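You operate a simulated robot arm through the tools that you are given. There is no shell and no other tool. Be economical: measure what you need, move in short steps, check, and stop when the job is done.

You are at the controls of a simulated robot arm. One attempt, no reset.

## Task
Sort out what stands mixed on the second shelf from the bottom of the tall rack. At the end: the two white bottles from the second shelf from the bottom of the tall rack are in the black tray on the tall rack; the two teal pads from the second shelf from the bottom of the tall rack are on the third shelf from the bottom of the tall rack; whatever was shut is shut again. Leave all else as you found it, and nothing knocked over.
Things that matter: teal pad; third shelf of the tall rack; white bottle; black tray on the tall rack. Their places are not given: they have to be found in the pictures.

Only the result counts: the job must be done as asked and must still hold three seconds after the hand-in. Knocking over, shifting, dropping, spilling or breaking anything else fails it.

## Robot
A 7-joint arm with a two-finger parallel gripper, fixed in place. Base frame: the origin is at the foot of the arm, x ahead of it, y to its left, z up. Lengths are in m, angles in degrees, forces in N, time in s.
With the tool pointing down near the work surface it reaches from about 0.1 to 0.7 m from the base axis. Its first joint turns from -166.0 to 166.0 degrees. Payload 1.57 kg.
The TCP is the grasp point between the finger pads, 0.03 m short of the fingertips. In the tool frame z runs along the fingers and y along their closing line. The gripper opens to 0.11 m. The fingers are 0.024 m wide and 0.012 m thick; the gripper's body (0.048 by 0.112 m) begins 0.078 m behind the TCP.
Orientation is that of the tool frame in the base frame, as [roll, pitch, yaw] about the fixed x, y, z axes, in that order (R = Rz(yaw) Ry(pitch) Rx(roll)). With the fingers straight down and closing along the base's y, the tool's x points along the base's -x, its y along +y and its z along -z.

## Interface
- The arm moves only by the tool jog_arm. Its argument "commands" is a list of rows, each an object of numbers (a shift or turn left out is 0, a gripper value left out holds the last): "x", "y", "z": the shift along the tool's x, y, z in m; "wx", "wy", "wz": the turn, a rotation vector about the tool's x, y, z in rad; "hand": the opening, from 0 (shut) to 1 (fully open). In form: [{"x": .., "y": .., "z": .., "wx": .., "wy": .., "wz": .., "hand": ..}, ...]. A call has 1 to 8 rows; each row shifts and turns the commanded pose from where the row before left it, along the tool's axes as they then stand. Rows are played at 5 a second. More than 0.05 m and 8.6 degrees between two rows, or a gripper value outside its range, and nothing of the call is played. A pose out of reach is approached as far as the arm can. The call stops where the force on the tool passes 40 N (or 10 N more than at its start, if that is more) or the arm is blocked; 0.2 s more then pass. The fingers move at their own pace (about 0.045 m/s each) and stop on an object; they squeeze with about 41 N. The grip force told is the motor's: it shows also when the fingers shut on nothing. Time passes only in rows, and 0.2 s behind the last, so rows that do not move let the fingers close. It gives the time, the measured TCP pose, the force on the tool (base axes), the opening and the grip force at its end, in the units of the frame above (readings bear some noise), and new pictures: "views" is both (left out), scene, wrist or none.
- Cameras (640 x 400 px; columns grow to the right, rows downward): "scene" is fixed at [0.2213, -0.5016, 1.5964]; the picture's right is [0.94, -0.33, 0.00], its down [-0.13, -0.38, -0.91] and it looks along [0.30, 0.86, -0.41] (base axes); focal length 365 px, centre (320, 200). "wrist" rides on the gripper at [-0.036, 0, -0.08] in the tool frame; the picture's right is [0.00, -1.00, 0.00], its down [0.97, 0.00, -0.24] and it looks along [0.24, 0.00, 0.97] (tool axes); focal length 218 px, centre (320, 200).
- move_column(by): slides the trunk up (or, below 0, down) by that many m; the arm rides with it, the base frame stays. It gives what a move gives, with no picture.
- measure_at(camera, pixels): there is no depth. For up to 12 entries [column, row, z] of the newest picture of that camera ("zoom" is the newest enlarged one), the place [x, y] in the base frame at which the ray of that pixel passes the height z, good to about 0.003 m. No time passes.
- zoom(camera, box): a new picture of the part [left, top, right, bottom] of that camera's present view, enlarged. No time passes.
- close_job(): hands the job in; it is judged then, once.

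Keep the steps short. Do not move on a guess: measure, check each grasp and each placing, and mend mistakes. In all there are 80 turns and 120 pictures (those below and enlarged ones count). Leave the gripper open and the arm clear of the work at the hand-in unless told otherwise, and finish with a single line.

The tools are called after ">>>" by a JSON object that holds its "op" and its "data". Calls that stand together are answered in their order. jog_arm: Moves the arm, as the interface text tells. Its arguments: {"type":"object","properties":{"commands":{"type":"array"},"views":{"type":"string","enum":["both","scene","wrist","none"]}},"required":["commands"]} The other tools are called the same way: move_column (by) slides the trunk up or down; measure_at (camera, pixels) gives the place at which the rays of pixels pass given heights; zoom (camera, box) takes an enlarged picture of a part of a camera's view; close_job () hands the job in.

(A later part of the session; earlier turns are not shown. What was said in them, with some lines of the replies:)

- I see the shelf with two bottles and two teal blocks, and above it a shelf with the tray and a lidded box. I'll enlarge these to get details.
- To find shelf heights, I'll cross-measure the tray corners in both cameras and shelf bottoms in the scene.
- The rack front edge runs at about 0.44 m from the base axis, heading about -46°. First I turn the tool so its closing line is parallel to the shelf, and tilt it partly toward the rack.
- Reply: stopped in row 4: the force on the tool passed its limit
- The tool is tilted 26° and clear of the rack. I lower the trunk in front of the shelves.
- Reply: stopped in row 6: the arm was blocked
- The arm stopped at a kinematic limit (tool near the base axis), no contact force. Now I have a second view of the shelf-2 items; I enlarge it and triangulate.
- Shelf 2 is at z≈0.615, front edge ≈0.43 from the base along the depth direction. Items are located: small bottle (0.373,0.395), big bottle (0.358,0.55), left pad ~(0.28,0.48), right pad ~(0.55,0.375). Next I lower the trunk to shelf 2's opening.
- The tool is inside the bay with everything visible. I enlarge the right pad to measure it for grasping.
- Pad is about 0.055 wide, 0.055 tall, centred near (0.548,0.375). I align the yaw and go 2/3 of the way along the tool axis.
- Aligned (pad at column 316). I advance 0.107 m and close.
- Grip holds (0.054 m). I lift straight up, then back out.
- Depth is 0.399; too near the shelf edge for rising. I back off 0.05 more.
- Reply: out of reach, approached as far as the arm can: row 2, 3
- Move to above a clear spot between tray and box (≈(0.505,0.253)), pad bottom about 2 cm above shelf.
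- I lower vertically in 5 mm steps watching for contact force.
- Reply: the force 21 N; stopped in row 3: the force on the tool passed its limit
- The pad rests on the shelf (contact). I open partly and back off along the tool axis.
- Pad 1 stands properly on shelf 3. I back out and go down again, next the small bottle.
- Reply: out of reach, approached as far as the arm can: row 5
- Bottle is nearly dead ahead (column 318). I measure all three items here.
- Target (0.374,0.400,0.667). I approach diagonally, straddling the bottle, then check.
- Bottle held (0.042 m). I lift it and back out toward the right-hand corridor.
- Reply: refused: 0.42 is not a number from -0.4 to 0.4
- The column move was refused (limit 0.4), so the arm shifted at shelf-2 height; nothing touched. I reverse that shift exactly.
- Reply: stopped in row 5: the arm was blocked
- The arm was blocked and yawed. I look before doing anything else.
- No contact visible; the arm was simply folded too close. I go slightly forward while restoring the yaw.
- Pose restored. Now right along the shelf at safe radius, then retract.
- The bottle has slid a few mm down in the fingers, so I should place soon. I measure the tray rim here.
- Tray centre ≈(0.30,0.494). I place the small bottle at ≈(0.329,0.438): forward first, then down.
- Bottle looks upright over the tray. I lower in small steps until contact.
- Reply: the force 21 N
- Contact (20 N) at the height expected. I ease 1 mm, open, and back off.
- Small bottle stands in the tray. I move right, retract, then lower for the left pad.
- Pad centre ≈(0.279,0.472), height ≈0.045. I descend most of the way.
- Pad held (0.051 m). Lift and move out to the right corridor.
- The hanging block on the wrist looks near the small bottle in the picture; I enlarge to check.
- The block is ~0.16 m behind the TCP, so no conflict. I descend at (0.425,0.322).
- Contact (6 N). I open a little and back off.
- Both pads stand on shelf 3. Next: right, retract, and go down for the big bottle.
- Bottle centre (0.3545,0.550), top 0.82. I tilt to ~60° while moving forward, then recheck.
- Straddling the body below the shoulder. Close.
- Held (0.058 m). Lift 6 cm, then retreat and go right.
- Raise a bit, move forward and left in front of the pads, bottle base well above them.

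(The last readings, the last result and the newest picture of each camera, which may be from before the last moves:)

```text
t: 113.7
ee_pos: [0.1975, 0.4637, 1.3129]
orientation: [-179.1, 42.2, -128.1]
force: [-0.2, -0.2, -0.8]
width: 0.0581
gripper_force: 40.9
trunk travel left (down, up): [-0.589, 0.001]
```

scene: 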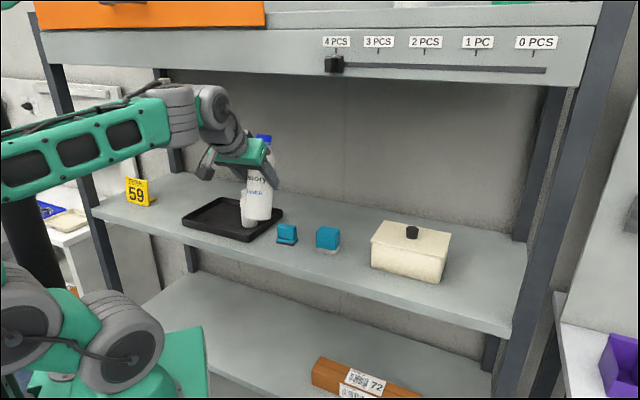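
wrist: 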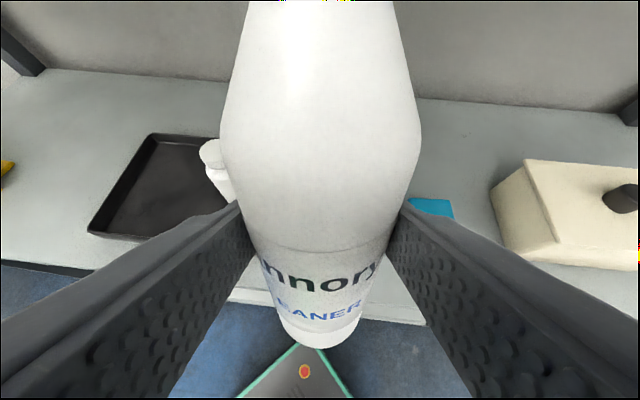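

>>> {"op": "jog_arm", "data": {"commands": [{"x": -0.0135, "z": 0.013, "y": -0.0016, "wy": -0.052}, {"x": -0.013, "z": 0.0135, "y": -0.0016, "wy": -0.052}, {"x": -0.012, "z": 0.0142, "y": -0.0016, "wy": -0.052}, {"x": -0.0115, "z": 0.0148, "y": -0.0016, "wy": -0.052}, {"x": -0.0108, "z": 0.0153, "y": -0.0016, "wy": -0.052}, {"x": -0.01, "z": 0.0158, "y": -0.0016, "wy": -0.05}]}}

>>> {"op": "zoom", "data": {"camera": "scene", "box": [160, 100, 340, 260]}}

```text
t: 115.1
ee_pos: [0.2774, 0.5452, 1.3088]
orientation: [-178.8, 60.0, -127.6]
force: [-0.2, 0.0, -1.7]
width: 0.0583
gripper_force: 41.2
trunk travel left (down, up): [-0.589, 0.001]
```

scene: 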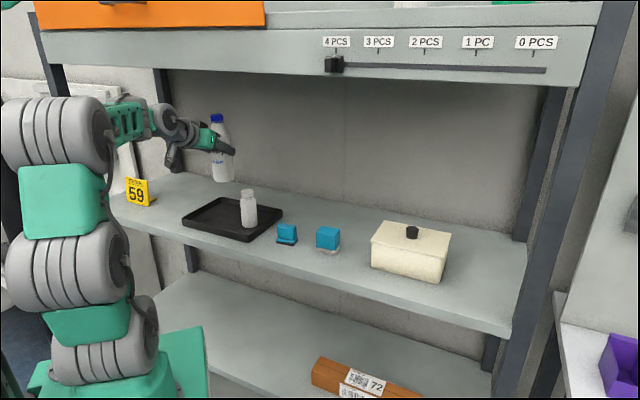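
wrist: 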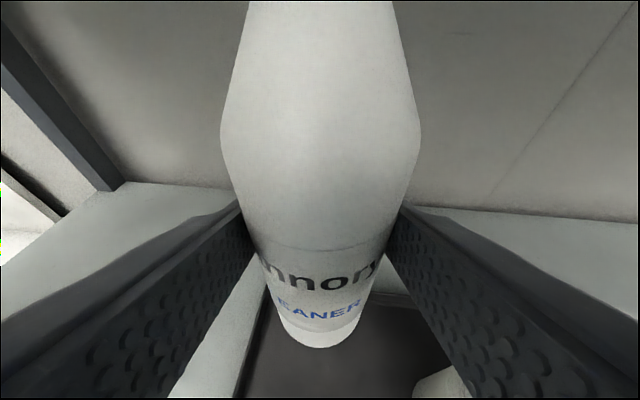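

```text
2.50 times, centred on (250, 180) of scene
```

zoom: 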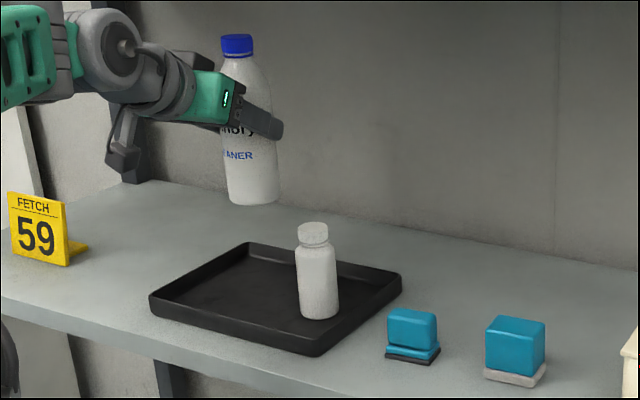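

Bottle is upright and over the tray's left half. I descend to just above contact.

>>> {"op": "jog_arm", "data": {"commands": [{"x": 0.0168, "z": 0.0097}, {"x": 0.0168, "z": 0.0097}, {"x": 0.0168, "z": 0.0097}, {"x": 0.0168, "z": 0.0097}, {"x": 0.0155, "z": 0.009}, {}]}}

>>> {"op": "zoom", "data": {"camera": "scene", "box": [160, 120, 300, 250]}}

```text
t: 116.5
ee_pos: [0.2782, 0.5423, 1.2141]
orientation: [-178.8, 59.9, -127.7]
force: [0.2, -0.2, -1.7]
width: 0.0579
gripper_force: 41.5
trunk travel left (down, up): [-0.589, 0.001]
```

scene: 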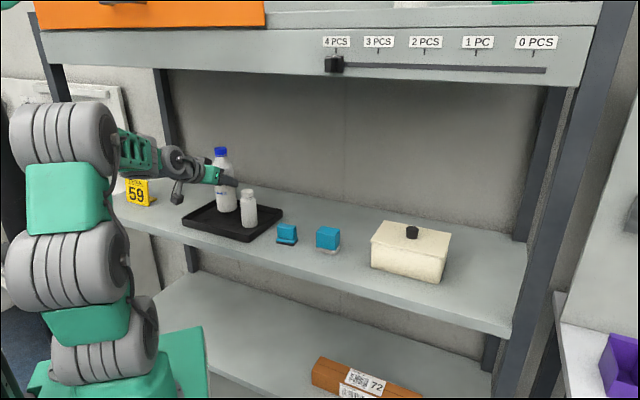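
wrist: 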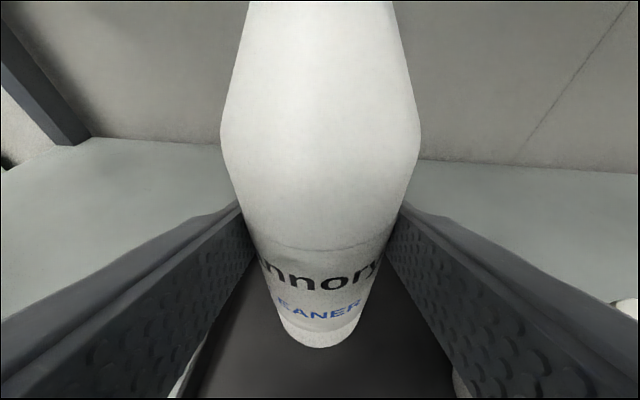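

```text
3.08 times, centred on (230, 185) of scene
```

zoom: 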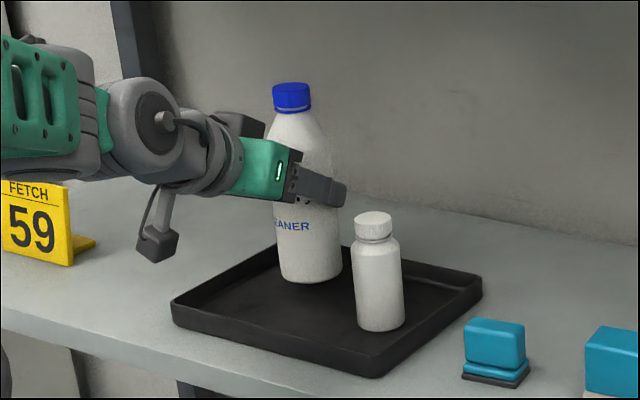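

>>> {"op": "jog_arm", "data": {"commands": [{"x": 0.004, "z": 0.0023}, {"x": 0.003, "z": 0.0017}, {}], "views": "none"}}

>>> {"op": "jog_arm", "data": {"commands": [{"x": 0.0015, "z": 0.0009}, {}], "views": "none"}}

```text
t: 117.3
ee_pos: [0.2768, 0.5409, 1.2069]
orientation: [-178.7, 59.9, -127.6]
force: [0.3, 0.6, -1.2]
width: 0.0581
gripper_force: 41.4
trunk travel left (down, up): [-0.589, 0.001]
```

```text
t: 117.9
ee_pos: [0.2766, 0.5411, 1.2045]
orientation: [-178.7, 59.9, -127.7]
force: [0.2, -0.3, -1.1]
width: 0.058
gripper_force: 41.4
trunk travel left (down, up): [-0.589, 0.001]
```

>>> {"op": "jog_arm", "data": {"commands": [{"x": 0.0015, "z": 0.0009}, {}], "views": "none"}}

>>> {"op": "jog_arm", "data": {"commands": [{"x": 0.0012, "z": 0.0007}, {}], "views": "none"}}

```text
t: 118.5
ee_pos: [0.2764, 0.5412, 1.2027]
orientation: [-178.8, 60.0, -127.6]
force: [0.5, 0.2, -1.3]
width: 0.0582
gripper_force: 41.3
trunk travel left (down, up): [-0.589, 0.001]
```

```text
t: 119.1
ee_pos: [0.2767, 0.5418, 1.2022]
orientation: [-178.9, 60.2, -127.7]
force: [-1.0, 0.1, 3.0]
width: 0.0579
gripper_force: 41.0
trunk travel left (down, up): [-0.589, 0.001]
```

Contact. Open and back off along the tool axis.

>>> {"op": "jog_arm", "data": {"commands": [{"x": 0.0004, "z": 0.0002}, {"hand": 0.8}, {}, {}, {"z": -0.025}, {"z": -0.035}, {"z": -0.035}, {"z": -0.03}]}}

>>> {"op": "zoom", "data": {"camera": "scene", "box": [160, 120, 300, 250]}}

```text
t: 120.9
ee_pos: [0.2073, 0.4563, 1.2643]
orientation: [-178.8, 60.0, -127.7]
force: [-0.5, -0.7, -0.5]
width: 0.0881
gripper_force: 0.0
trunk travel left (down, up): [-0.589, 0.001]
```

scene: 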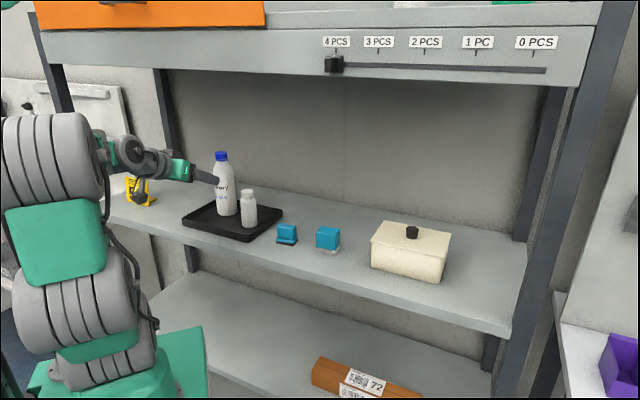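
wrist: 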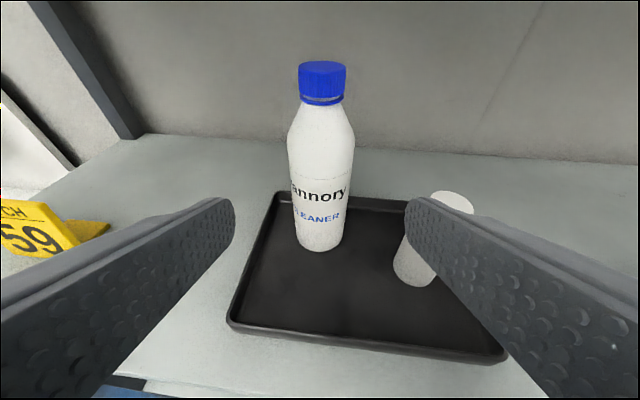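

```text
3.08 times, centred on (230, 185) of scene
```

zoom: 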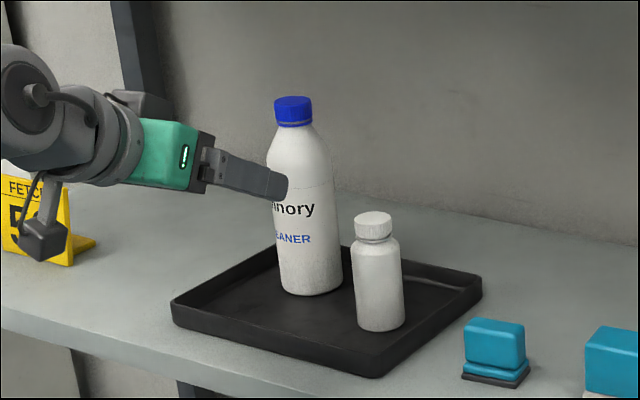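

Both bottles stand in the tray. I withdraw: up first, then back with the tool turned down.

>>> {"op": "jog_arm", "data": {"commands": [{"x": -0.026, "z": -0.02}, {"x": -0.026, "z": -0.02}, {"wy": 0.08}, {"wy": 0.08}, {"wy": 0.08}, {"wy": 0.08, "x": 0.015, "z": -0.015}, {"wy": 0.08, "x": 0.02, "z": -0.015}, {"wy": 0.08, "x": 0.02, "z": -0.012}], "views": "none"}}

>>> {"op": "jog_arm", "data": {"commands": [{"x": 0.02, "z": -0.015, "y": -0.03}, {"x": 0.02, "z": -0.015, "y": -0.03}, {"x": 0.015, "z": -0.01, "y": -0.03}, {"hand": 1}, {}, {}]}}

```text
t: 122.7
ee_pos: [0.1602, 0.3968, 1.3262]
orientation: [-179.3, 32.4, -128.2]
force: [-0.9, 0.8, -0.1]
width: 0.088
gripper_force: 0.0
trunk travel left (down, up): [-0.589, 0.001]
```

```text
t: 124.1
ee_pos: [0.1842, 0.2876, 1.3282]
orientation: [-179.3, 32.5, -128.2]
force: [-0.2, 0.2, 0.2]
width: 0.1098
gripper_force: 0.0
trunk travel left (down, up): [-0.589, 0.001]
```

scene: 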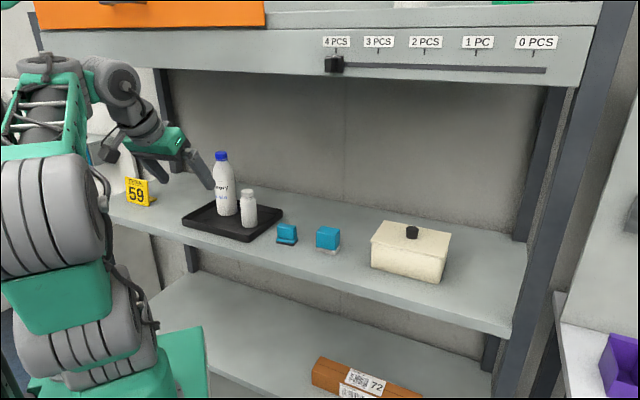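
wrist: 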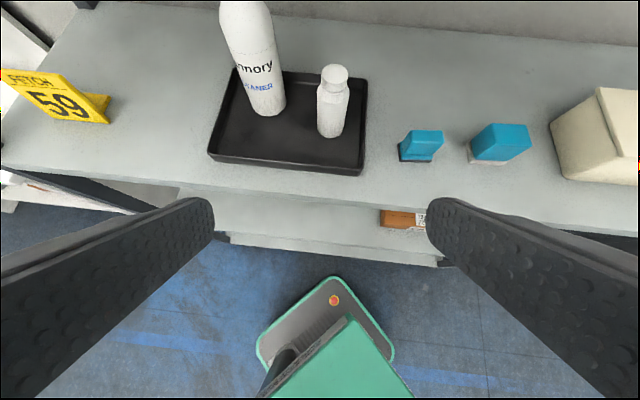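

Both bottles are upright in the tray, both pads are on shelf 3, everything else is unmoved, and nothing was opened. The arm is clear with the gripper open, so I hand in.

>>> {"op": "close_job", "data": {}}

```text
The job is handed in.
```

The two white bottles stand in the black tray and the two teal pads stand on the third shelf; nothing else was moved or opened, and the job is handed in.
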